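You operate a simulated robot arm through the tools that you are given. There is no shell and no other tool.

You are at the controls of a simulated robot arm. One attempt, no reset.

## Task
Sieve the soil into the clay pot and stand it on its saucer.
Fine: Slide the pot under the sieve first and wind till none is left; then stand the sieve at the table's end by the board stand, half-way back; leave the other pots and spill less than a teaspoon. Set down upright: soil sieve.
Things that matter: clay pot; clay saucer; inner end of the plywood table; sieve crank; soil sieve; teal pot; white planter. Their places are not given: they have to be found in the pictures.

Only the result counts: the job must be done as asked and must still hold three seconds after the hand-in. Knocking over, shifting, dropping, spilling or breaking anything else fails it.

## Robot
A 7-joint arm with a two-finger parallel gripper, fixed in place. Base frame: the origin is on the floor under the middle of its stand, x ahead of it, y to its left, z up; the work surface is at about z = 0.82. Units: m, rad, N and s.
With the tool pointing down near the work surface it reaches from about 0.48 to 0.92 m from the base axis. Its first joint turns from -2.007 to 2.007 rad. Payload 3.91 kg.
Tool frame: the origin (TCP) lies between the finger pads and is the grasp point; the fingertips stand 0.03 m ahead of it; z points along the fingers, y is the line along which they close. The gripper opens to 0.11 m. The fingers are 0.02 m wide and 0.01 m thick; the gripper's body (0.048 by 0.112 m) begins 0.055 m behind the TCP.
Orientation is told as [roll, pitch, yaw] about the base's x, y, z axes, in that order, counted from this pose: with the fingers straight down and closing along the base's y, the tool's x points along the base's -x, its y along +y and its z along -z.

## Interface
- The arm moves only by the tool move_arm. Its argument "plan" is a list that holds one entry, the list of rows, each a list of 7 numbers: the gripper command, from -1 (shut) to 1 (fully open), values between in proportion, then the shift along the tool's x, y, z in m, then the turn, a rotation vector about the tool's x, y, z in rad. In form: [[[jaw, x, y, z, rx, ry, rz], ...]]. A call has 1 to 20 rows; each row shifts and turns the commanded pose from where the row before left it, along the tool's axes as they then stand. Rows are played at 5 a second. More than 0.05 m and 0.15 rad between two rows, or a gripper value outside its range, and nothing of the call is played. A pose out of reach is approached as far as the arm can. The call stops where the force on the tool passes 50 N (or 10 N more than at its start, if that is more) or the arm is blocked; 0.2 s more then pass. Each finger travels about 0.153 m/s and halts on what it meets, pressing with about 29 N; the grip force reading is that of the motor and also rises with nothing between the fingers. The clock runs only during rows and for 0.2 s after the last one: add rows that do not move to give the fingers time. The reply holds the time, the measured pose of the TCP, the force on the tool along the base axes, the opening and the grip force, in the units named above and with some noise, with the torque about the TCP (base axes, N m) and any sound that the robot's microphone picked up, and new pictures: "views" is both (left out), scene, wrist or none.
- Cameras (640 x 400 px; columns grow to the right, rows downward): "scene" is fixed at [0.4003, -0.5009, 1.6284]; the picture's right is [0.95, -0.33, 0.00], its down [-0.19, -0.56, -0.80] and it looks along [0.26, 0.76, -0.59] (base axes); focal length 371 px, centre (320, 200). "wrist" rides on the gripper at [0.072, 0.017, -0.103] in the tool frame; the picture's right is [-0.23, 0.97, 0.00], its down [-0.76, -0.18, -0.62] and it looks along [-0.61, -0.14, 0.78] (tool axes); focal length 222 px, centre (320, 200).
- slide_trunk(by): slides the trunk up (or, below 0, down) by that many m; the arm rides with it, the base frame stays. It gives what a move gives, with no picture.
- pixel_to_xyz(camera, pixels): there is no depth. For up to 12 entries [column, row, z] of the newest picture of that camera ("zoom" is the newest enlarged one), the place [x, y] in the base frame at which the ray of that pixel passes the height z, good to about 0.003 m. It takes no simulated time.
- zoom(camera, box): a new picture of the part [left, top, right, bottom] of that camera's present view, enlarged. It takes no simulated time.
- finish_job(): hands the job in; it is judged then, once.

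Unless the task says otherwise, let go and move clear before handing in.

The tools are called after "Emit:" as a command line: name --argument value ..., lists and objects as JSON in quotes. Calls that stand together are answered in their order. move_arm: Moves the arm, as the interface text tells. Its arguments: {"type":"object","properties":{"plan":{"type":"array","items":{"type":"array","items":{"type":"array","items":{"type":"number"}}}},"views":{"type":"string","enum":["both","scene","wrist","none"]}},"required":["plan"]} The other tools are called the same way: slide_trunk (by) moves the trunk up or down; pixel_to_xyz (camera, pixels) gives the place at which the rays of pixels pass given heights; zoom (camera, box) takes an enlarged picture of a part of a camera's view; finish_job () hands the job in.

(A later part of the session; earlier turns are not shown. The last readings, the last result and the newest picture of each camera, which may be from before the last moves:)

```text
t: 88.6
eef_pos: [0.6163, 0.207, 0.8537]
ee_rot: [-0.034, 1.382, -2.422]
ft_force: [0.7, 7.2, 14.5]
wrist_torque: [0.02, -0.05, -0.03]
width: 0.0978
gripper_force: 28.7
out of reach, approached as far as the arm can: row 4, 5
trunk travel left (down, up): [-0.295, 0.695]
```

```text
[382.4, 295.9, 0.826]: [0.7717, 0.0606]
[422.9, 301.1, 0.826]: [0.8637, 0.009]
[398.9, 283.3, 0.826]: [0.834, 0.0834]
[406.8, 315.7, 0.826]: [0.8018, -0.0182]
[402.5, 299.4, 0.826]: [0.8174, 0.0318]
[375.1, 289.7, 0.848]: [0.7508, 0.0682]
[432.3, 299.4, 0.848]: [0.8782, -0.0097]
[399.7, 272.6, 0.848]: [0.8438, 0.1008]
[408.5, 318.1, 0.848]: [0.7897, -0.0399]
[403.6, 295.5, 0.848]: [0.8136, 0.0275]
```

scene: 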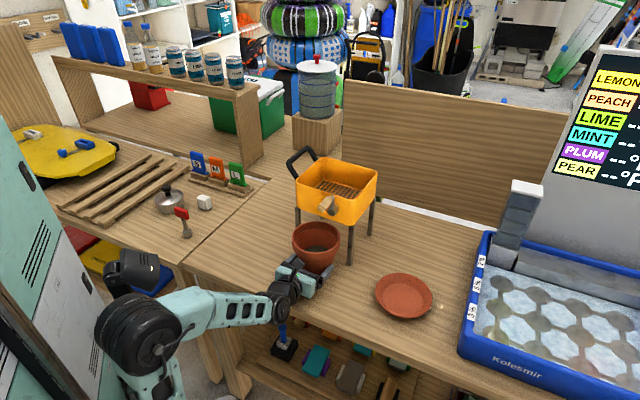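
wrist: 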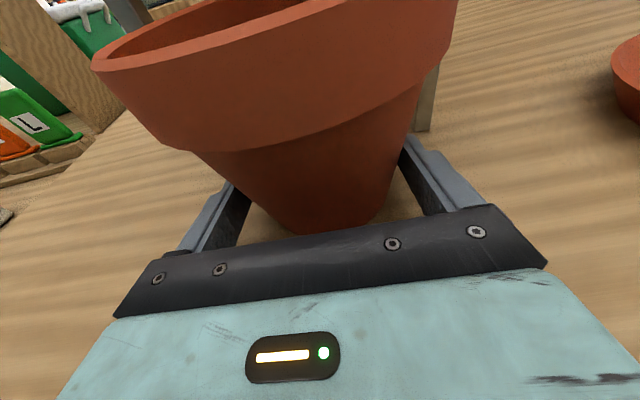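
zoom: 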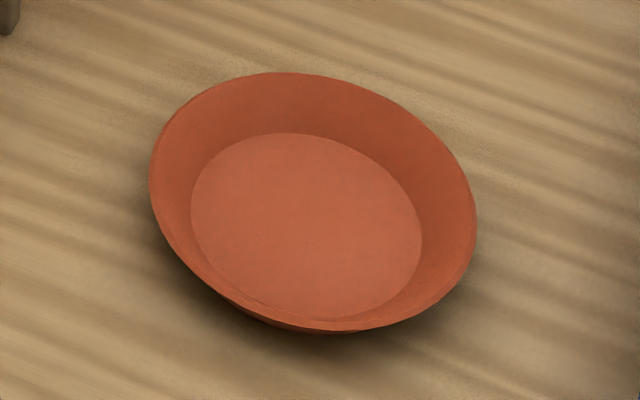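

The saucer's floor is centred at (0.818,0.034), 0.106 m across, rim at about z 0.844. I'll re-grip the pot deeper and at a heading nearer 65° where the arm is comfortable: open, rise 6 mm, swing round the pot, move in 13 mm.

Emit:
move_arm --plan '[[[1, 0, 0, 0, 0, 0, 0], [1, 0, 0, 0, 0, 0, 0], [1, 0.0059, 0, -0.0011, 0, 0, 0], [1, 0, 0.0037, 0, 0.1257, 0, -0.024], [1, 0, 0.0037, 0, 0.1257, 0, -0.024], [1, 0, 0.0037, 0, 0.1257, 0, -0.024], [1, 0, 0, 0, 0, 0, 0]]]'

Emit:
zoom --camera "scene" --box '[270, 190, 390, 310]'

```text
t: 90.2
eef_pos: [0.6277, 0.2002, 0.8552]
ee_rot: [-0.04, 1.379, -2.048]
ft_force: [0.2, -0.1, -0.7]
wrist_torque: [0.02, -0.02, 0.0]
width: 0.1101
gripper_force: 0.0
out of reach, approached as far as the arm can: row 3
trunk travel left (down, up): [-0.295, 0.695]
```

scene: 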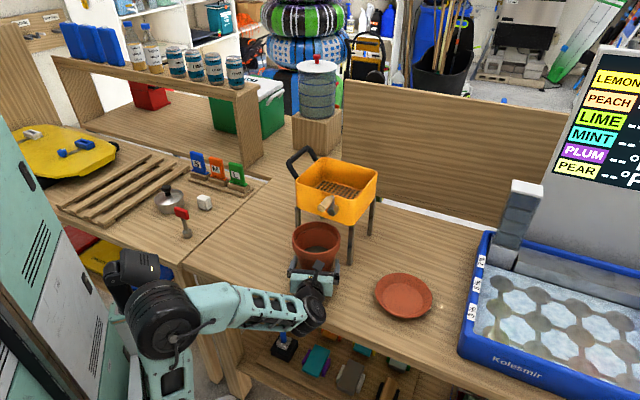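
wrist: 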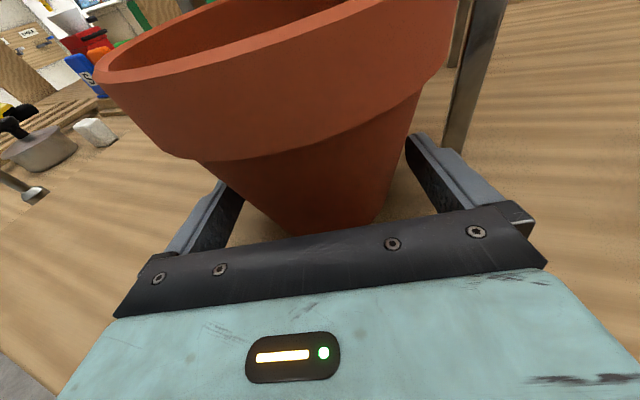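

```text
3.33 times, centred on (330, 250) of scene
```

zoom: 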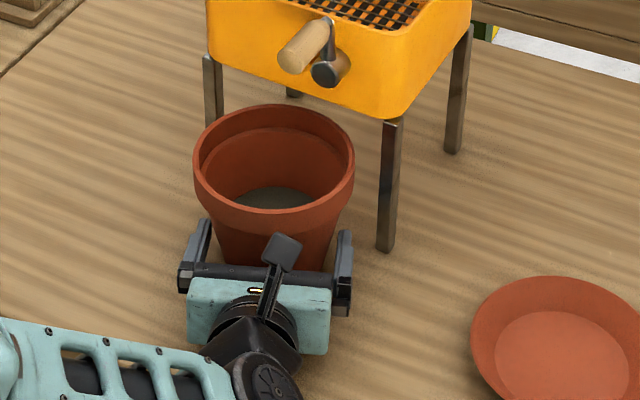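

Pot is neatly between the fingers at heading 65°. Moving in 13 mm, up 5 mm, then closing.

Emit:
move_arm --plan '[[[1, 0.0037, -0.0012, 0.0059, 0, 0, 0], [1, 0.0037, -0.0013, 0.0059, 0, 0, 0], [-1, 0, 0, 0, 0, 0, 0], [-1, 0, 0, 0, 0, 0, 0], [-1, 0, 0, 0, 0, 0, 0], [-1, 0, 0, 0, 0, 0, 0]]]'

```text
t: 91.6
eef_pos: [0.6317, 0.2122, 0.8612]
ee_rot: [-0.037, 1.38, -2.046]
ft_force: [-0.7, 0.0, 0.0]
wrist_torque: [-0.08, 0.06, 0.0]
width: 0.1076
gripper_force: 28.7
trunk travel left (down, up): [-0.295, 0.695]
```

scene: 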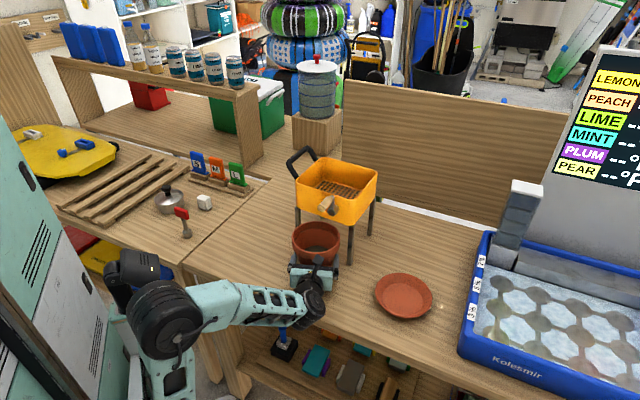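
wrist: 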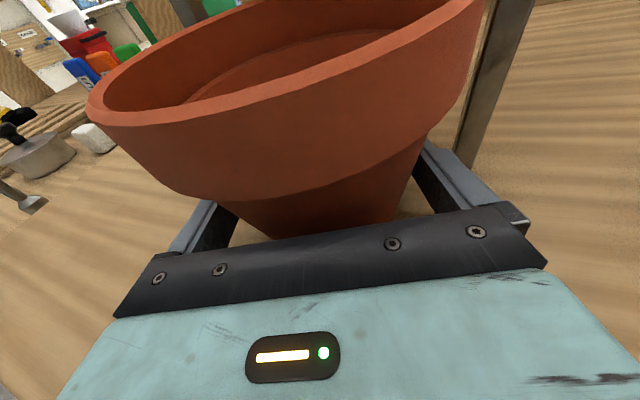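

Gripped at 0.1076 m. I'll lift 1 cm slowly and check weight and attitude.

Emit:
move_arm --plan '[[[-1, 0.0033, 0, -0.0006, 0, 0, 0], [-1, 0.0033, 0, -0.0006, 0, 0, 0], [-1, 0.0033, 0, -0.0006, 0, 0, 0], [-1, 0, 0, 0, 0, 0, 0]]]'

Emit:
zoom --camera "scene" --box '[270, 190, 390, 310]'

```text
t: 92.6
eef_pos: [0.6315, 0.213, 0.8697]
ee_rot: [-0.036, 1.379, -2.045]
ft_force: [-0.7, 1.2, -4.3]
wrist_torque: [-0.06, 0.06, 0.02]
width: 0.1076
gripper_force: 28.7
trunk travel left (down, up): [-0.295, 0.695]
```

scene: 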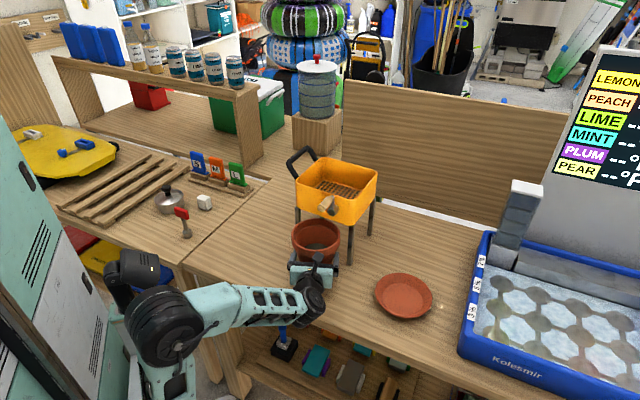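
wrist: 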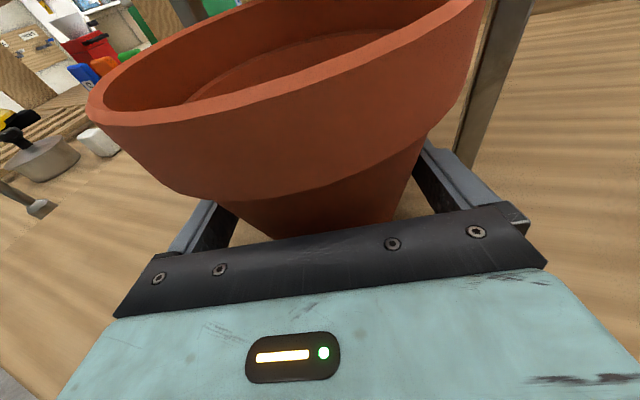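

```text
3.33 times, centred on (330, 250) of scene
```

zoom: 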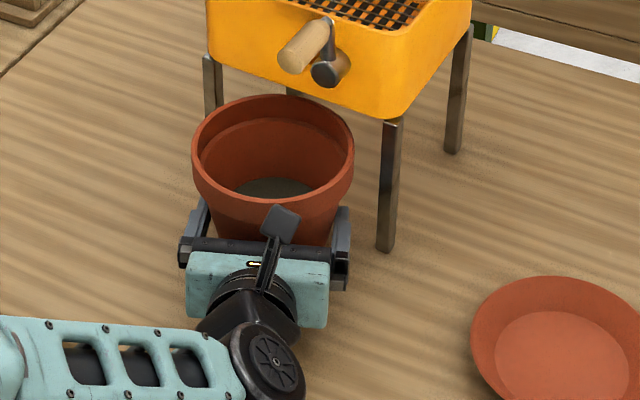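

The pot hangs level at 4.3 N. I'll first carry it away from the sieve front (towards the robot), low, then check.

Emit:
move_arm --plan '[[[-1, -0.0021, -0.0016, -0.0172, 0, 0, 0], [-1, -0.0021, -0.0016, -0.0172, 0, 0, 0], [-1, -0.0021, -0.0016, -0.0172, 0, 0, 0], [-1, -0.0021, -0.0016, -0.0172, 0, 0, 0], [-1, 0, 0, 0, 0, 0, 0]]]'

```text
t: 93.8
eef_pos: [0.5953, 0.1538, 0.875]
ee_rot: [-0.036, 1.377, -2.045]
ft_force: [0.4, -0.4, -5.0]
wrist_torque: [-0.1, 0.06, 0.01]
width: 0.1076
gripper_force: 29.1
trunk travel left (down, up): [-0.295, 0.695]
```

scene: 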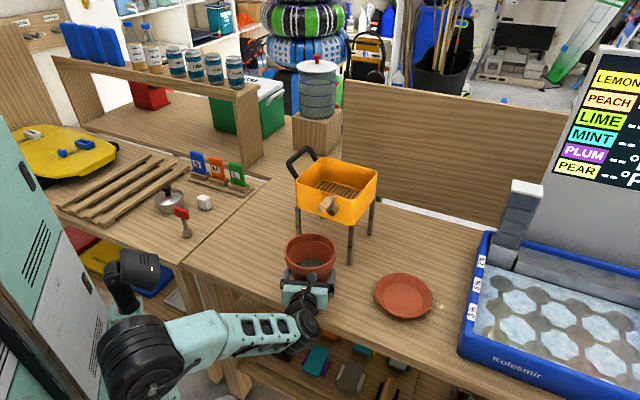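
wrist: 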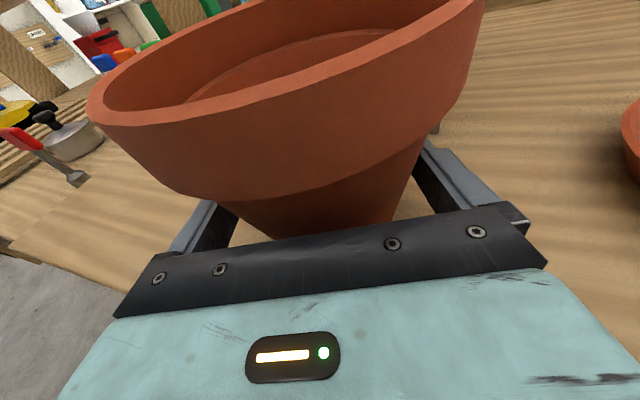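

Clear of the sieve. Now across to above the saucer while rising 3.5 cm.

Emit:
move_arm --plan '[[[-1, 0.0058, 0.0252, -0.0041, 0, 0, 0], [-1, 0.0058, 0.0252, -0.0041, 0, 0, 0], [-1, 0.0058, 0.0252, -0.0041, 0, 0, 0], [-1, 0.0058, 0.0252, -0.0041, 0, 0, 0], [-1, 0.0058, 0.0252, -0.0041, 0, 0, 0], [-1, 0, 0.0252, -0.0029, 0, 0, 0], [-1, 0, 0.0252, -0.0029, 0, 0, 0], [-1, 0, 0.0252, -0.0029, 0, 0, 0], [-1, 0, 0, 0, 0, 0, 0]]]'

Emit:
zoom --camera "scene" --box '[320, 200, 460, 340]'

```text
t: 95.8
eef_pos: [0.7688, 0.0458, 0.9082]
ee_rot: [-0.037, 1.381, -2.048]
ft_force: [1.0, 0.3, -4.7]
wrist_torque: [-0.11, 0.01, 0.01]
width: 0.1074
gripper_force: 28.8
trunk travel left (down, up): [-0.295, 0.695]
```

scene: 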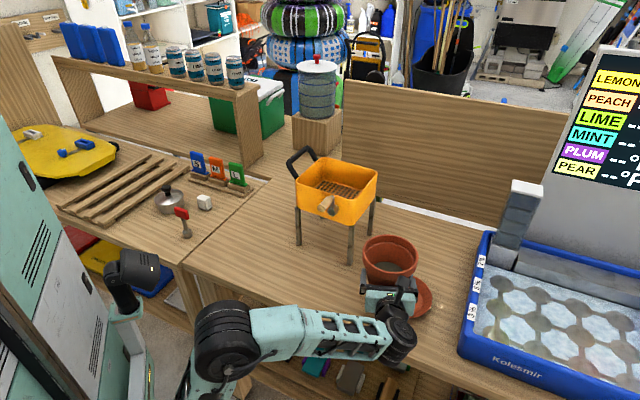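
wrist: 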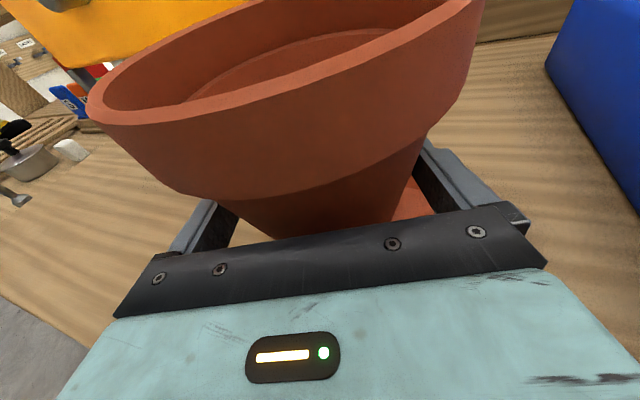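

```text
2.86 times, centred on (390, 270) of scene
```

zoom: 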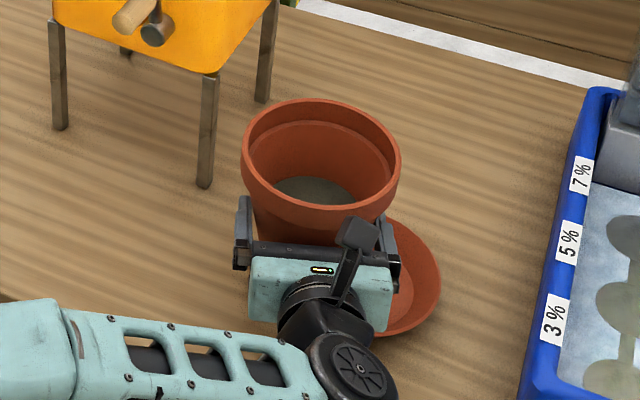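

Emit:
zoom --camera "scene" --box '[360, 225, 420, 285]'

Emit:
pixel_to_xyz --camera "scene" --pixels '[[390.35, 256.7, 0.97], [362.7, 257.7, 0.97], [418.3, 259.5, 0.97], [390.7, 234.3, 0.97], [390, 281, 0.97]]'

```text
6.67 times, centred on (390, 255) of scene
```

zoom: 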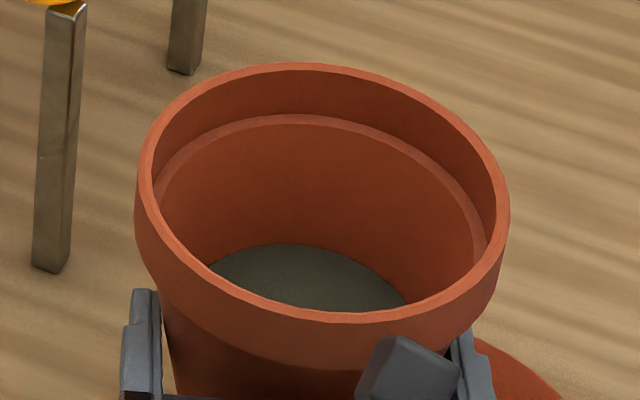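

```text
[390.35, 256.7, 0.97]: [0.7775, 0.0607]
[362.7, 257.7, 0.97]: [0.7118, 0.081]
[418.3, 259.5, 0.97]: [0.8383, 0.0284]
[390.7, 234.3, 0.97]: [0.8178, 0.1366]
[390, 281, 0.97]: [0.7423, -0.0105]
```

Emit:
pixel_to_xyz --camera "scene" --pixels '[[390.3, 253.95, 0.97], [362.3, 252.75, 0.97], [418.5, 255.75, 0.97], [386.25, 234.5, 0.97], [393, 273.3, 0.97]]'

```text
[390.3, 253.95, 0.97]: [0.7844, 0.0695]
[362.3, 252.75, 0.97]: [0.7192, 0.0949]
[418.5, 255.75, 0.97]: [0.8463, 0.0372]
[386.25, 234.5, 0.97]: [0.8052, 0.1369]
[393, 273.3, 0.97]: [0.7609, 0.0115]
```

Before lowering I need the pot axis relative to the hand more exactly. I'll use an earlier frame's rim centre (pot standing on the table, scene pixel (316,241.6)) and the first frame's data to pin down rim height and offset.

Emit:
pixel_to_xyz --camera "scene" --pixels '[[316.3, 241.6, 0.92], [316.3, 241.6, 0.93], [316.3, 241.6, 0.94], [311.8, 248.3, 0.92], [311.8, 248.3, 0.93], [311.8, 248.3, 0.94]]'

Emit:
zoom --camera "wrist" --box '[60, 0, 500, 260]'

```text
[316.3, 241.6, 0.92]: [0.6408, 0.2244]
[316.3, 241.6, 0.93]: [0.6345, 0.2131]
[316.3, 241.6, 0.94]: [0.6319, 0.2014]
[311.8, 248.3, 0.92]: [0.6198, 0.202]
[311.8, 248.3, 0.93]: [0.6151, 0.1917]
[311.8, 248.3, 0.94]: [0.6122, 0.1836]
```

```text
1.45 times, centred on (280, 130) of wrist
```

zoom: 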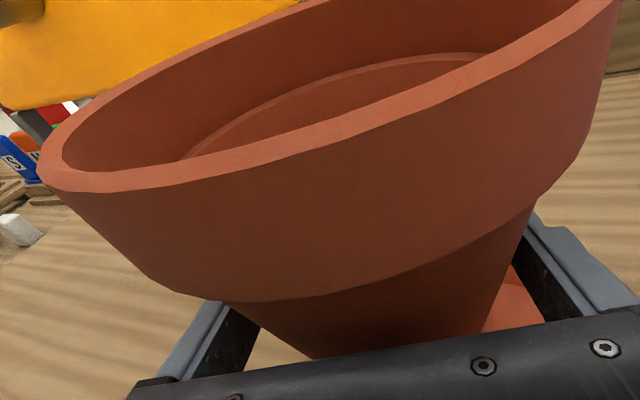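

From the base fits and rim rays I take the pot axis 20 mm ahead of TCP: now at about (0.7785,0.063). I'll shift it over the saucer centre (0.818,0.0335) and look.

Emit:
move_arm --plan '[[[-1, -0.001, 0.0241, -0.0051, 0, 0, 0], [-1, -0.001, 0.0241, -0.0051, 0, 0, 0], [-1, 0, 0, 0, 0, 0, 0]]]'

Emit:
zoom --camera "scene" --box '[360, 230, 450, 330]'

Emit:
zoom --camera "wrist" --box '[60, 0, 500, 260]'

```text
t: 96.6
eef_pos: [0.8082, 0.0154, 0.9066]
ee_rot: [-0.037, 1.378, -2.046]
ft_force: [-0.3, -0.2, -4.0]
wrist_torque: [-0.06, 0.07, 0.0]
width: 0.1072
gripper_force: 29.3
trunk travel left (down, up): [-0.295, 0.695]
```

scene: 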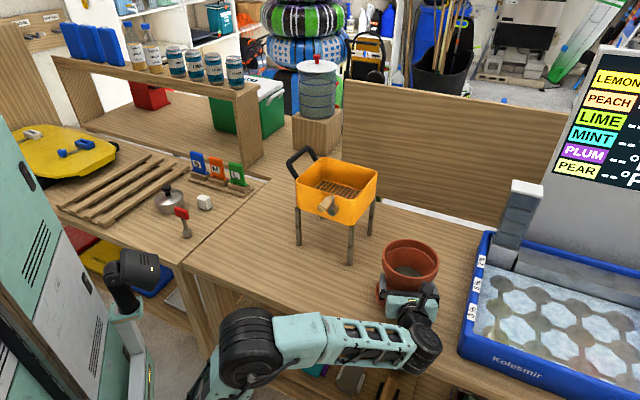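
wrist: 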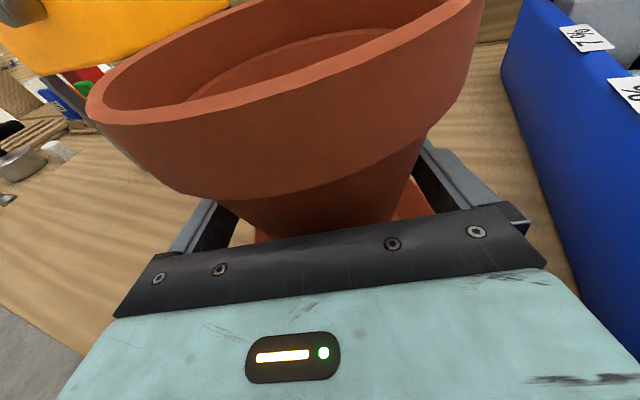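

```text
4.00 times, centred on (405, 280) of scene
```

zoom: 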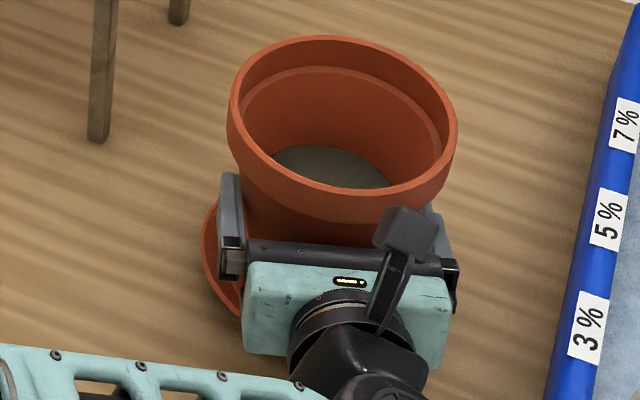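

```text
1.45 times, centred on (280, 130) of wrist
```

zoom: 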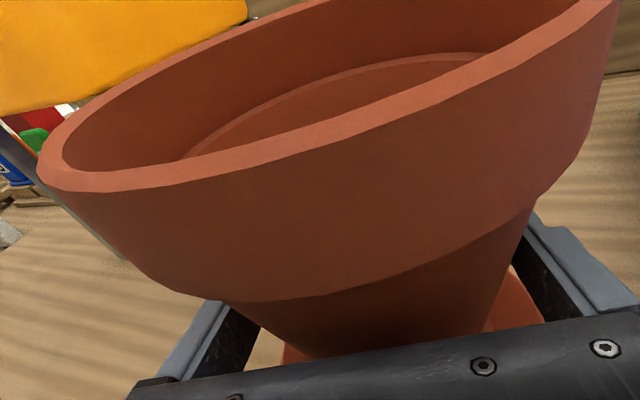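

Emit:
pixel_to_xyz --camera "scene" --pixels '[[410.75, 259.5, 0.9766], [382, 258.75, 0.9766], [439.5, 261.25, 0.9766], [407.5, 239, 0.9766], [415, 279.25, 0.9766]]'

```text
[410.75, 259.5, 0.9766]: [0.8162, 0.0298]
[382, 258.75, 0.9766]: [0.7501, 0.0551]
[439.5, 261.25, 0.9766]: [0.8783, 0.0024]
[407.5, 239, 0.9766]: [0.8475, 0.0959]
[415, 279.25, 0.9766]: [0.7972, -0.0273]
```

The rim centre now reads (0.818,0.0315) against the saucer's (0.818,0.0335). Lowering 3.3 cm slowly.

Emit:
move_arm --plan '[[[-1, -0.0082, 0, 0.0016, 0, 0, 0], [-1, -0.0082, 0, 0.0016, 0, 0, 0], [-1, -0.0082, 0, 0.0016, 0, 0, 0], [-1, -0.0078, 0, 0.0016, 0, 0, 0], [-1, 0, 0, 0, 0, 0, 0]]]'

Emit:
zoom --camera "scene" --box '[360, 240, 450, 340]'

```text
t: 97.8
eef_pos: [0.8085, 0.0167, 0.8749]
ee_rot: [-0.037, 1.381, -2.046]
ft_force: [0.1, 0.0, -3.8]
wrist_torque: [-0.08, 0.04, -0.03]
width: 0.1069
gripper_force: 29.3
trunk travel left (down, up): [-0.295, 0.695]
```

scene: 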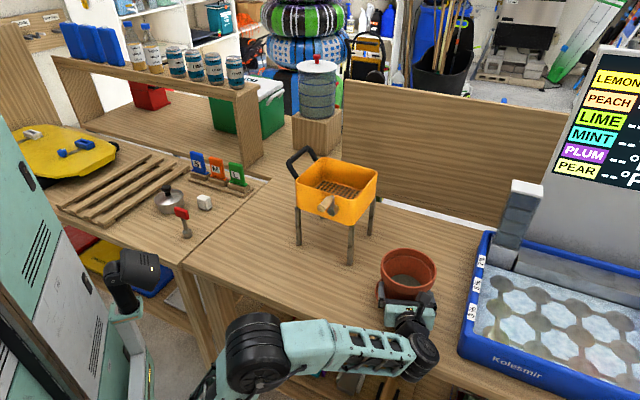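
wrist: 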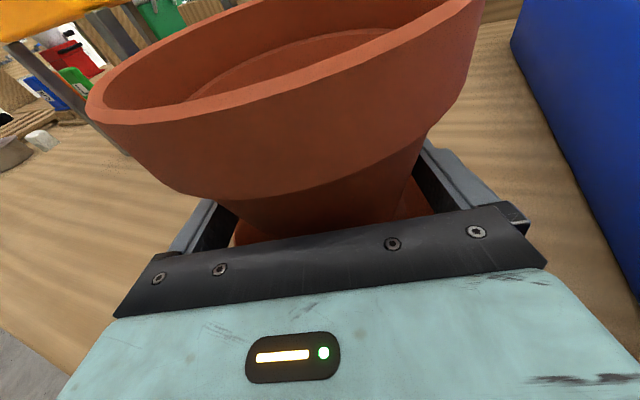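

```text
4.00 times, centred on (405, 290) of scene
```

zoom: 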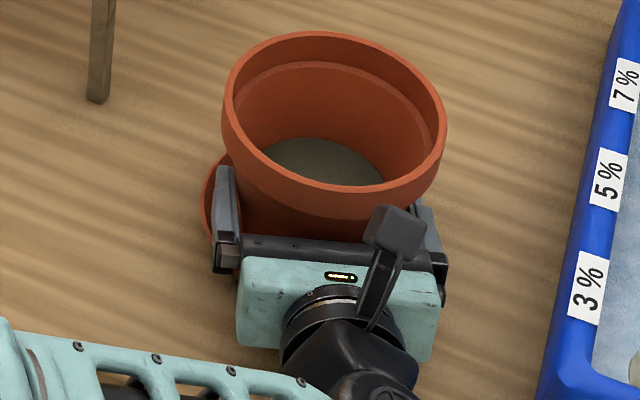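

Base is about 8 mm above the saucer floor. Lowering in 2 mm steps while watching the vertical force.

Emit:
move_arm --plan '[[[-1, -0.002, 0, 0.0004, 0, 0, 0], [-1, -0.002, 0, 0.0004, 0, 0, 0], [-1, -0.0015, 0, 0.0003, 0, 0, 0], [-1, 0, 0, 0, 0, 0, 0]]]' --views "none"

```text
t: 98.8
eef_pos: [0.8078, 0.0166, 0.8691]
ee_rot: [-0.036, 1.378, -2.047]
ft_force: [-0.6, 0.4, -4.9]
wrist_torque: [-0.05, 0.03, -0.01]
width: 0.1075
gripper_force: 28.8
trunk travel left (down, up): [-0.295, 0.695]
```

Emit:
move_arm --plan '[[[-1, -0.0015, 0, 0.0003, 0, 0, 0], [-1, -0.0015, 0, 0.0003, 0, 0, 0], [-1, 0, 0, 0, 0, 0, 0]]]' --views "none"

```text
t: 99.6
eef_pos: [0.8086, 0.0166, 0.8658]
ee_rot: [-0.037, 1.379, -2.045]
ft_force: [0.1, -0.8, -4.8]
wrist_torque: [-0.07, 0.05, 0.02]
width: 0.1071
gripper_force: 29.2
trunk travel left (down, up): [-0.295, 0.695]
```

Still hanging freely (−4.8 N). A little further.

Emit:
move_arm --plan '[[[-1, -0.0015, 0, 0.0003, 0, 0, 0], [-1, -0.0015, 0, 0.0003, 0, 0, 0], [-1, 0, 0, 0, 0, 0, 0]]]' --views "scene"

Emit:
zoom --camera "scene" --box '[360, 240, 450, 340]'

```text
t: 100.4
eef_pos: [0.8079, 0.0172, 0.8648]
ee_rot: [-0.025, 1.383, -2.036]
ft_force: [2.4, 0.3, 11.5]
wrist_torque: [0.19, -0.2, -0.22]
width: 0.1072
gripper_force: 29.4
trunk travel left (down, up): [-0.295, 0.695]
```

scene: 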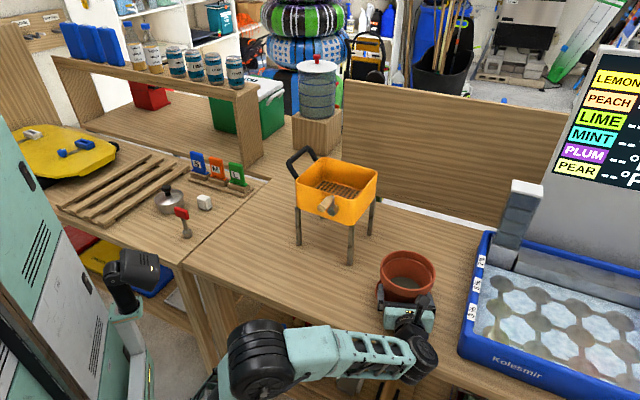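

```text
4.00 times, centred on (405, 290) of scene
```

zoom: 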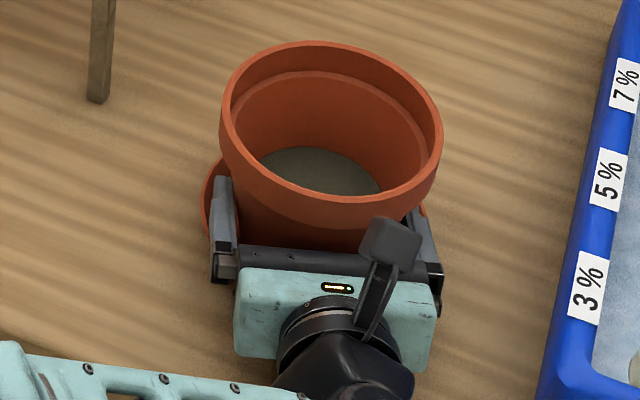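

Contact at TCP z 0.865 (+11.5 N): the base is on the saucer floor. Opening the fingers.

Emit:
move_arm --plan '[[[1, 0.0008, 0, -0.0002, 0, 0, 0], [1, 0, 0, 0, 0, 0, 0], [1, 0, 0, 0, 0, 0, 0]]]'

Emit:
zoom --camera "scene" --box '[360, 240, 450, 340]'

```text
t: 101.2
eef_pos: [0.808, 0.0172, 0.8641]
ee_rot: [-0.039, 1.379, -2.045]
ft_force: [0.3, 0.1, 0.2]
wrist_torque: [-0.02, 0.03, 0.0]
width: 0.1102
gripper_force: 0.0
trunk travel left (down, up): [-0.295, 0.695]
```

scene: 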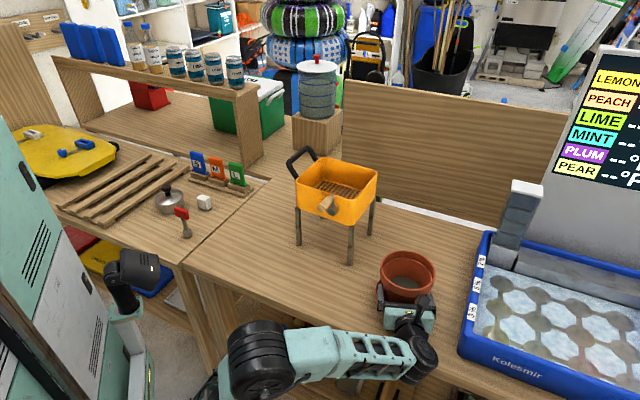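
wrist: 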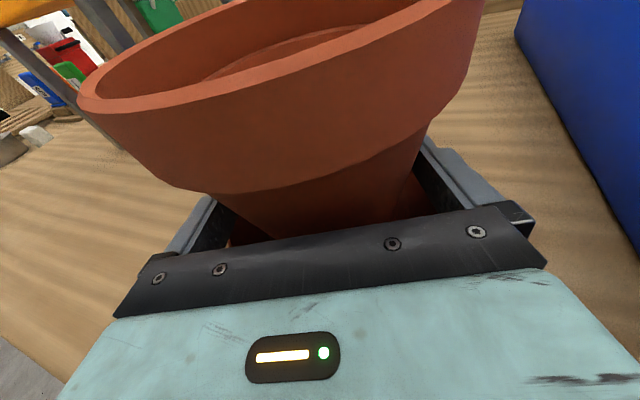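

```text
4.00 times, centred on (405, 290) of scene
```

zoom: 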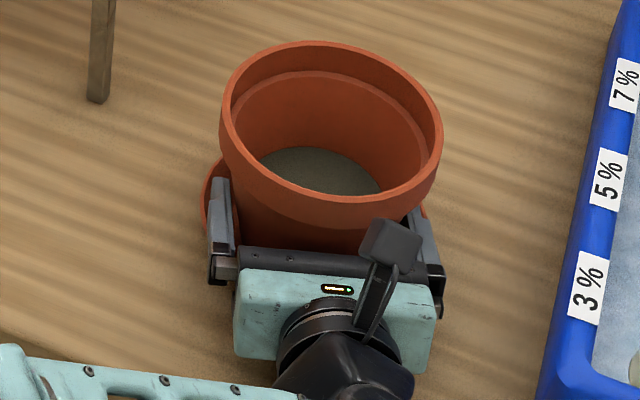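

Released with no force. Backing straight out, rising slightly so the fingertips clear the saucer rim.

Emit:
move_arm --plan '[[[1, -0.0018, 0, -0.0151, 0, 0, 0], [1, -0.0018, 0, -0.0151, 0, 0, 0], [1, -0.0028, 0, -0.0199, 0, 0, 0], [1, -0.0047, 0, -0.0296, 0, 0, 0], [1, -0.0047, 0, -0.0296, 0, 0, 0], [1, -0.0047, 0, -0.0296, 0, 0, 0]]]'

Emit:
zoom --camera "scene" --box '[360, 240, 450, 340]'

Emit:
zoom --camera "wrist" --box '[180, 0, 480, 220]'

```text
t: 102.6
eef_pos: [0.7485, -0.1081, 0.8717]
ee_rot: [-0.035, 1.378, -2.042]
ft_force: [-0.4, -0.2, -0.4]
wrist_torque: [0.01, 0.02, 0.0]
width: 0.1102
gripper_force: 0.1
trunk travel left (down, up): [-0.295, 0.695]
```

scene: 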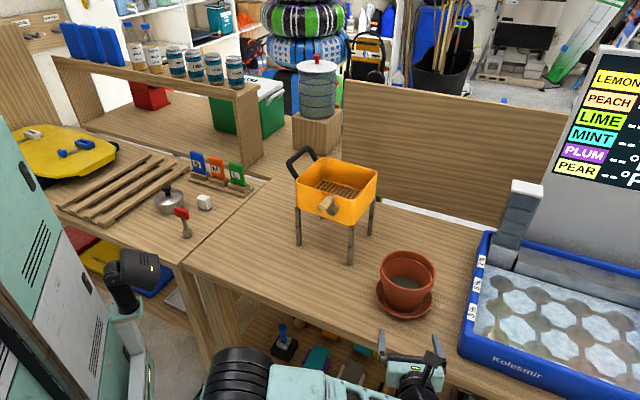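
wrist: 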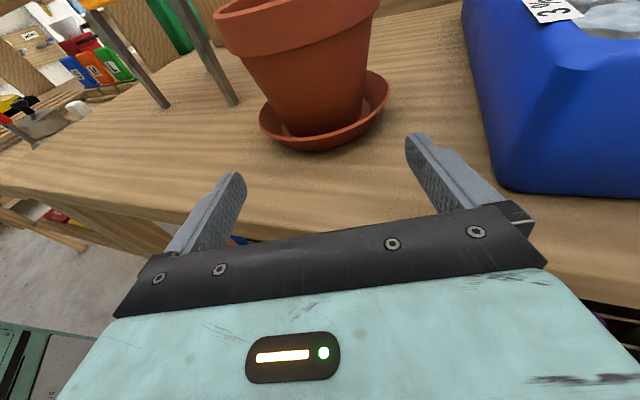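

```text
4.00 times, centred on (405, 290) of scene
```

zoom: 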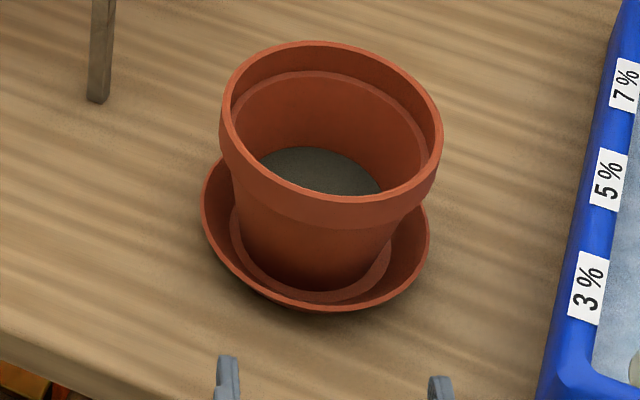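

```text
1.82 times, centred on (330, 110) of wrist
```

zoom: 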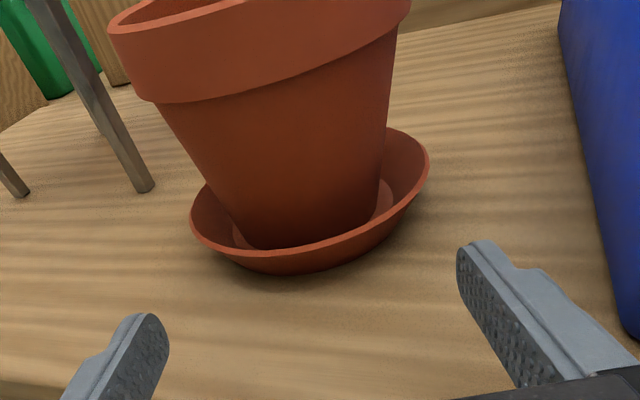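

The pot stands upright, centred in its saucer with the soil in it. Next the sieve: I'll bring the trunk back up (hand rises clear) and prepare to take the black handle from above.

Emit:
slide_trunk --by 0.43

Emit:
zoom --camera "scene" --box '[270, 130, 390, 270]'

Emit:
zoom --camera "scene" --box '[170, 140, 330, 290]'

```text
refused: 0.43 is not a number from -0.4 to 0.4
```

```text
2.86 times, centred on (330, 200) of scene
```

zoom: 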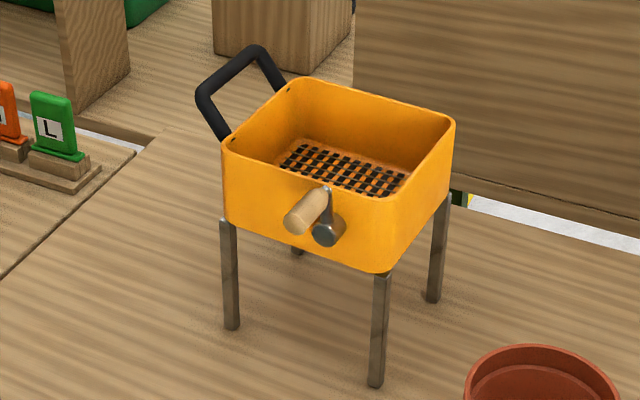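

```text
2.67 times, centred on (250, 215) of scene
```

zoom: 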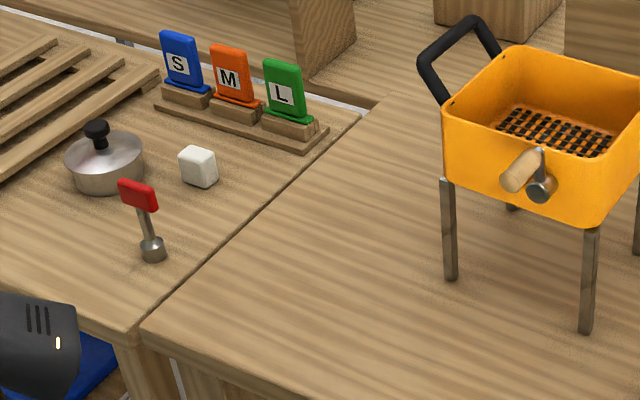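

Emit:
slide_trunk --by 0.38

Emit:
pixel_to_xyz --camera "scene" --pixels '[[299.2, 243.7, 0.82], [349.6, 264.7, 0.82], [369.2, 235, 0.82], [322, 218.5, 0.82], [244.4, 197, 0.82], [253.7, 187.7, 0.82], [185.6, 261.8, 0.82], [271.7, 177.5, 0.82], [288.7, 163.3, 1.1], [309, 146.9, 1.1], [288.7, 163.3, 1.12], [309, 146.9, 1.12]]'

```text
t: 106.2
eef_pos: [0.7494, -0.1106, 1.2511]
ee_rot: [-0.037, 1.38, -2.046]
ft_force: [-0.3, 0.0, -0.1]
wrist_torque: [0.01, -0.01, 0.0]
width: 0.1101
gripper_force: 0.0
trunk travel left (down, up): [-0.675, 0.315]
```

```text
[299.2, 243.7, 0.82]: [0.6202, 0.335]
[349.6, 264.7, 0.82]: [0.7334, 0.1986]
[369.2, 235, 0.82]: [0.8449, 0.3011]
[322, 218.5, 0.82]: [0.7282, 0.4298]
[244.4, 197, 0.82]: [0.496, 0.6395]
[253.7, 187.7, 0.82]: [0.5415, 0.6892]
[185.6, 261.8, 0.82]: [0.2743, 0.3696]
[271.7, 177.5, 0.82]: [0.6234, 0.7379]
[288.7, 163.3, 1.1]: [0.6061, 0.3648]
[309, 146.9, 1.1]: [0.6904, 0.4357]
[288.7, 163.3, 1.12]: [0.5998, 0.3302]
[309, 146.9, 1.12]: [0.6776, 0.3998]
```

The bar of the handle triangulates to about (0.652,0.415,1.091). The table-end midpoint is (0.4485,0.557) with the board stand just beyond it. I'll turn the hand to point down here in free space.

Emit:
move_arm --plan '[[[1, 0, 0, 0, 0, -0.138, 0], [1, 0, 0, 0, 0, -0.138, 0], [1, 0, 0, 0, 0, -0.138, 0], [1, 0, 0, 0, 0, -0.138, 0], [1, 0, 0, 0, 0, -0.138, 0], [1, 0, 0, 0, 0, -0.138, 0], [1, 0, 0, 0, 0, -0.138, 0], [1, 0, 0, 0, 0, -0.138, 0], [1, 0, 0, 0, 0, -0.138, 0], [1, 0, 0, 0, 0, -0.138, 0]]]'

```text
t: 108.5
eef_pos: [0.7474, -0.1105, 1.2507]
ee_rot: [-0.006, -0.001, -2.009]
ft_force: [-0.1, -0.1, -1.1]
wrist_torque: [0.0, -0.04, 0.01]
width: 0.11
gripper_force: 0.3
trunk travel left (down, up): [-0.675, 0.315]
```

scene: 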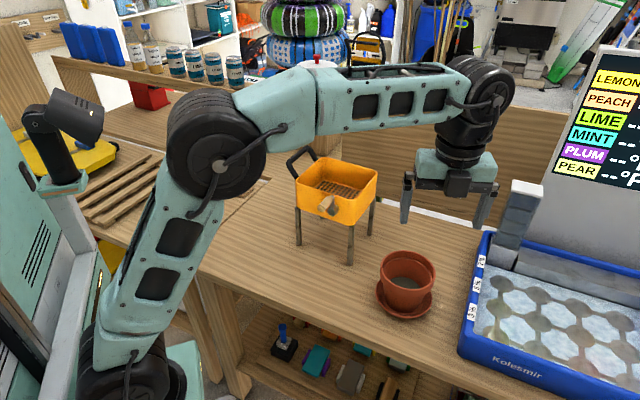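
wrist: 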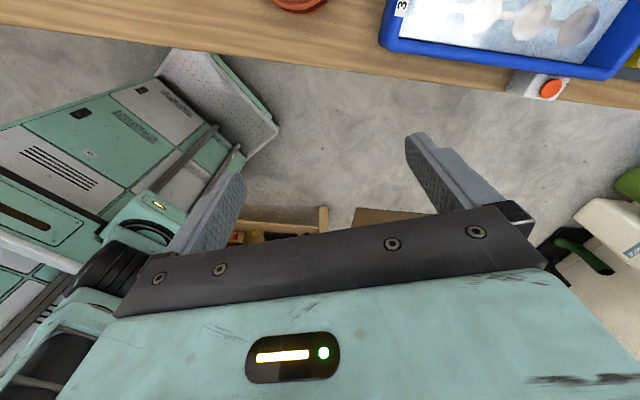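

Pointing down now. Rotating to yaw +0.71 so the fingers close across the handle bar.

Emit:
move_arm --plan '[[[1, 0, 0, 0, 0, 0, -0.1434], [1, 0, 0, 0, 0, 0, -0.1434], [1, 0, 0, 0, 0, 0, -0.1434], [1, 0, 0, 0, 0, 0, -0.1434], [1, 0, 0, 0, 0, 0, -0.1434], [1, 0, 0, 0, 0, 0, -0.1434], [1, 0, 0, 0, 0, 0, -0.1434], [1, 0, 0, 0, 0, 0, -0.1434], [1, 0, 0, 0, 0, 0, -0.1434], [1, 0, 0, 0, 0, 0, -0.1434], [1, 0, 0, 0, 0, 0, -0.1434], [1, 0, 0, 0, 0, 0, -0.1434], [1, 0, 0, 0, 0, 0, -0.1434], [1, 0, 0, 0, 0, 0, -0.1434], [1, 0, 0, 0, 0, 0, -0.1434], [1, 0, 0, 0, 0, 0, -0.1434], [1, 0, 0, 0, 0, 0, -0.1434], [1, 0, 0, 0, 0, 0, -0.1434], [1, 0, 0, 0, 0, 0, -0.1434]]]' --views "scene"

```text
t: 112.5
eef_pos: [0.748, -0.1099, 1.2507]
ee_rot: [0.007, 0.002, 0.72]
ft_force: [0.2, 0.2, 0.5]
wrist_torque: [0.02, -0.04, -0.01]
width: 0.1099
gripper_force: 0.0
trunk travel left (down, up): [-0.675, 0.315]
```

scene: 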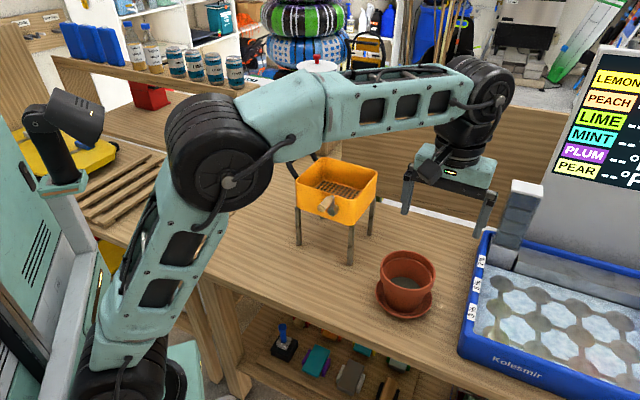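

Now carrying the open hand across at z 1.25 to hover near the handle.

Emit:
move_arm --plan '[[[1, -0.0221, 0.0431, 0, 0, 0, 0], [1, -0.0221, 0.0431, 0, 0, 0, 0], [1, -0.0221, 0.0431, 0, 0, 0, 0], [1, -0.0221, 0.0431, 0, 0, 0, 0], [1, -0.0221, 0.0431, 0, 0, 0, 0], [1, -0.0221, 0.0431, 0, 0, 0, 0], [1, -0.0221, 0.0431, 0, 0, 0, 0], [1, -0.0221, 0.0431, 0, 0, 0, 0], [1, -0.0221, 0.0431, 0, 0, 0, 0], [1, -0.0221, 0.0431, 0, 0, 0, 0]]]'

Emit:
zoom --camera "wrist" --box '[200, 60, 440, 240]'

```text
t: 114.7
eef_pos: [0.6287, 0.3542, 1.2513]
ee_rot: [0.005, 0.004, 0.716]
ft_force: [0.6, -0.6, 0.5]
wrist_torque: [0.08, 0.01, -0.06]
width: 0.1101
gripper_force: 0.1
out of reach, approached as far as the arm can: row 10
trunk travel left (down, up): [-0.675, 0.315]
```

scene: 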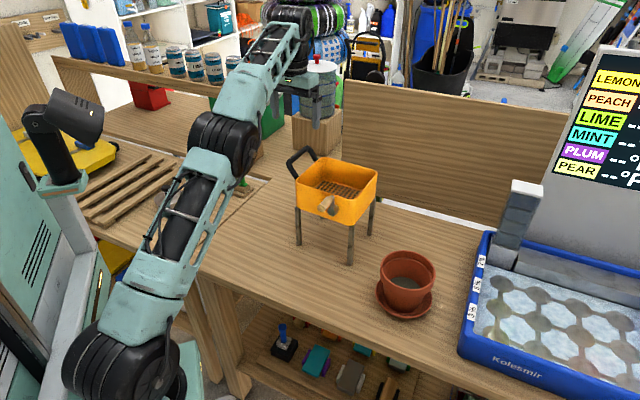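
wrist: 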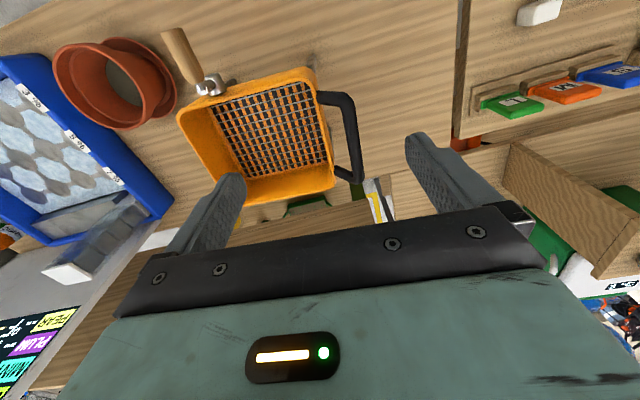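

```text
2.22 times, centred on (320, 150) of wrist
```

zoom: 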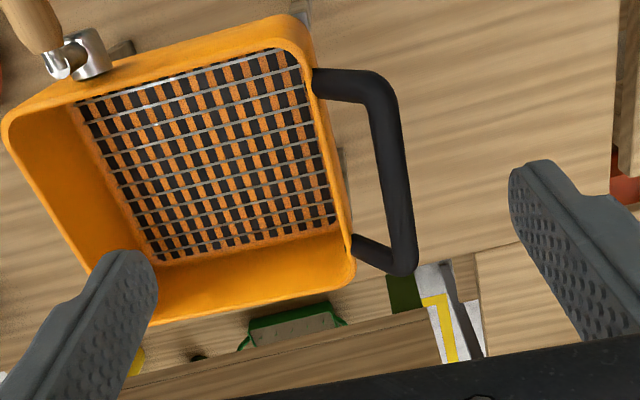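

The wrist view shows the empty mesh and the handle bar from (347,96) to (358,179). I'll compute its position from here together with the scene rays.

Emit:
pixel_to_xyz --camera "wrist" --pixels '[[347, 96, 1.08], [347, 96, 1.1], [358.3, 179.3, 1.08], [358.3, 179.3, 1.1], [353.8, 138.7, 1.08], [353.8, 138.7, 1.1], [310, 70, 1.06], [333, 185, 1.06], [182, 112, 1.06], [245, 203, 1.06]]'

Emit:
pixel_to_xyz --camera "scene" --pixels '[[288.7, 163.3, 1.08], [309, 146.9, 1.08], [299, 154.8, 1.08], [299, 154.8, 1.1]]'

```text
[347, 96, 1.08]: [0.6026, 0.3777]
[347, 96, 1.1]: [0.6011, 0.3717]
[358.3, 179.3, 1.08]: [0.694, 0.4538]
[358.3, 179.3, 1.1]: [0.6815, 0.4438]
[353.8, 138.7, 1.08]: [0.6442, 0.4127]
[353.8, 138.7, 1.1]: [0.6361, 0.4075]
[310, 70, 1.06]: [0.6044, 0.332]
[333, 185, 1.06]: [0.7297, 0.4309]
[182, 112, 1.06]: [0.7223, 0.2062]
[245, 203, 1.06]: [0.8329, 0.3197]
```

```text
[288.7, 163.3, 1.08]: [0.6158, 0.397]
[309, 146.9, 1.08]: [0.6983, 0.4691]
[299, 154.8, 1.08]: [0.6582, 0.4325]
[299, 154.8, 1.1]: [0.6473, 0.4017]
```

The bar's midpoint is about (0.646,0.410,1.094), running at 41°. I'll move above it and down to z 1.17 with the fingers part-closed to 5 cm, then check alignment.

Emit:
move_arm --plan '[[[0.2, -0.0165, 0.0107, 0.0267, 0, 0, 0], [-0.09, -0.0165, 0.0107, 0.0267, 0, 0, 0], [-0.09, -0.0165, 0.0107, 0.0267, 0, 0, 0], [-0.09, 0, 0, 0, 0, 0, 0]]]'

Emit:
zoom --camera "wrist" --box '[200, 60, 440, 240]'

Emit:
zoom --camera "scene" --box '[250, 90, 390, 230]'

```text
t: 115.7
eef_pos: [0.6352, 0.404, 1.1676]
ee_rot: [0.005, 0.003, 0.714]
ft_force: [-0.2, 0.4, 1.0]
wrist_torque: [0.0, -0.02, 0.0]
width: 0.0503
gripper_force: 0.0
out of reach, approached as far as the arm can: row 2, 3
trunk travel left (down, up): [-0.675, 0.315]
```

scene: 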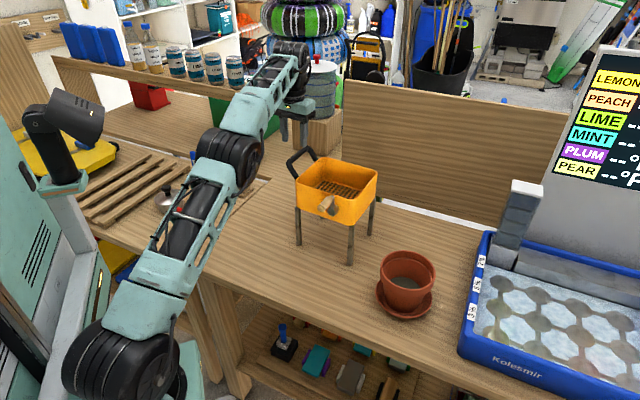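
wrist: 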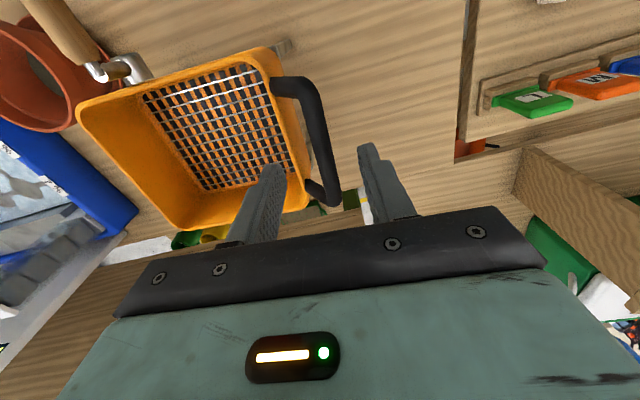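

```text
2.22 times, centred on (320, 150) of wrist
```

zoom: 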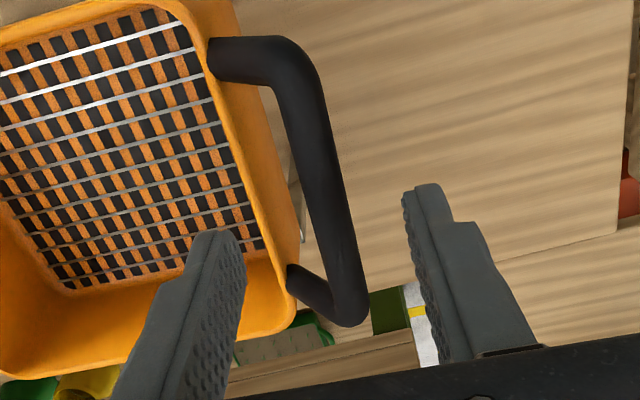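

```text
2.86 times, centred on (320, 160) of scene
```

zoom: 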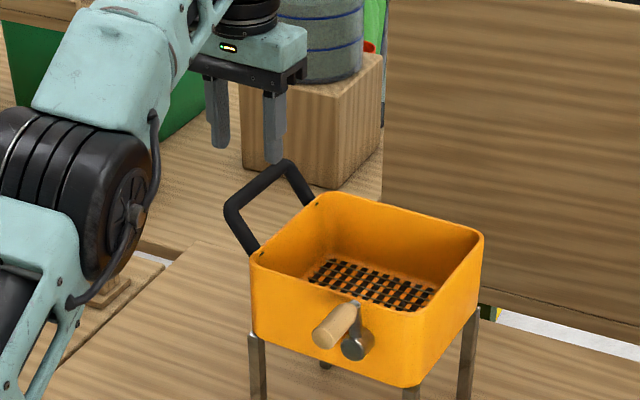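

The arm is stretched upward here (out-of-reach flagged), so I'll raise the trunk 0.25 m to give it comfortable downward reach, then descend again.

Emit:
slide_trunk --by 0.25

```text
t: 118.2
eef_pos: [0.6367, 0.4022, 1.4155]
ee_rot: [0.006, 0.002, 0.716]
ft_force: [0.8, 0.6, 0.7]
wrist_torque: [0.04, -0.02, 0.04]
width: 0.0502
gripper_force: 0.1
trunk travel left (down, up): [-0.925, 0.065]
```

Emit:
move_arm --plan '[[[-0.09, -0.002, 0, 0.0409, 0, 0, 0], [-0.09, -0.002, 0, 0.0409, 0, 0, 0], [-0.09, -0.002, 0, 0.0409, 0, 0, 0], [-0.09, -0.002, 0, 0.0409, 0, 0, 0], [-0.09, -0.002, 0, 0.0409, 0, 0, 0], [-0.09, -0.002, 0, 0.0409, 0, 0, 0], [-0.09, 0, 0, 0, 0, 0, 0]]]'

Emit:
zoom --camera "wrist" --box '[200, 60, 440, 240]'

Emit:
zoom --camera "scene" --box '[250, 90, 390, 230]'

```text
t: 119.8
eef_pos: [0.644, 0.4111, 1.1722]
ee_rot: [0.007, 0.004, 0.716]
ft_force: [0.1, 0.3, -0.3]
wrist_torque: [0.0, 0.01, -0.03]
width: 0.0501
gripper_force: 0.1
trunk travel left (down, up): [-0.925, 0.065]
```

scene: 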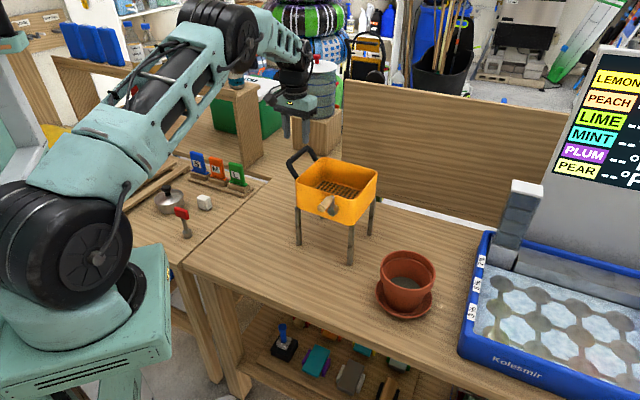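
wrist: 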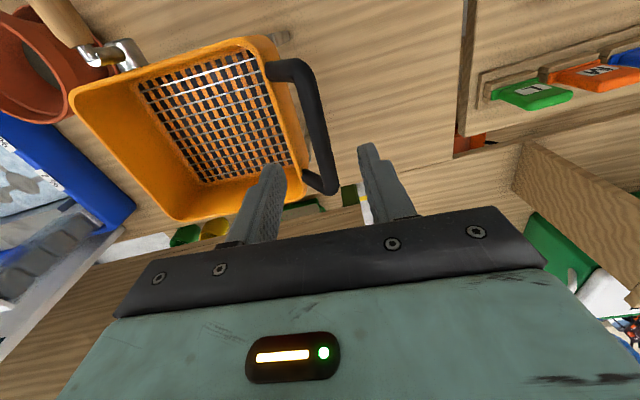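

```text
2.22 times, centred on (320, 150) of wrist
```

zoom: 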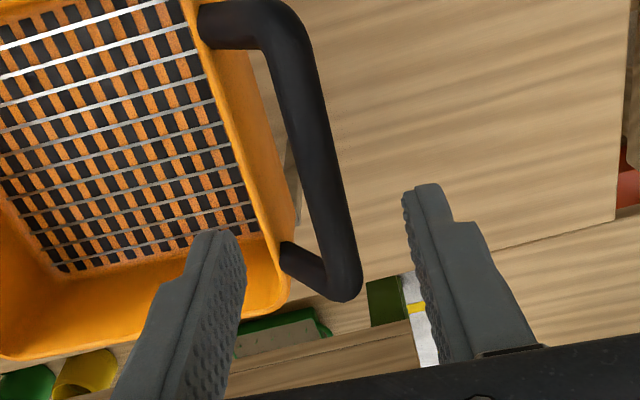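

```text
2.86 times, centred on (320, 160) of scene
```

zoom: 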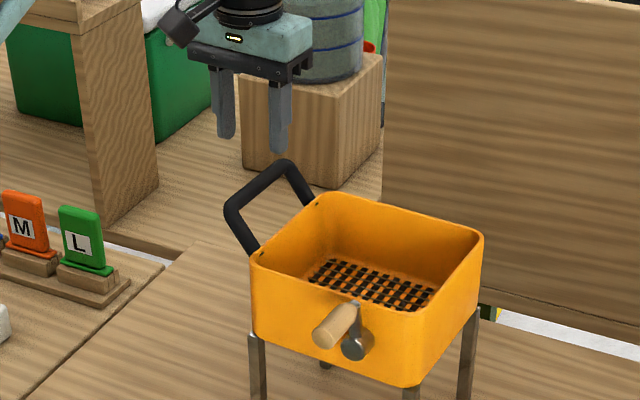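

Emit:
pixel_to_xyz --camera "wrist" --pixels '[[297.5, 69, 1.094], [331.3, 190.5, 1.094], [314.5, 129, 1.094], [320, 152, 1.094], [297.5, 69, 1.085], [331.3, 190.5, 1.085]]'

```text
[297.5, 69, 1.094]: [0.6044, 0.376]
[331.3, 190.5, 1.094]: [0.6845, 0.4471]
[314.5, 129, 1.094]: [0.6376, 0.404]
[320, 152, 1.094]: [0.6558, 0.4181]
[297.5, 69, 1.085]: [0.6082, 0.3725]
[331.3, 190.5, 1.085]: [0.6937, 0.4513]
```

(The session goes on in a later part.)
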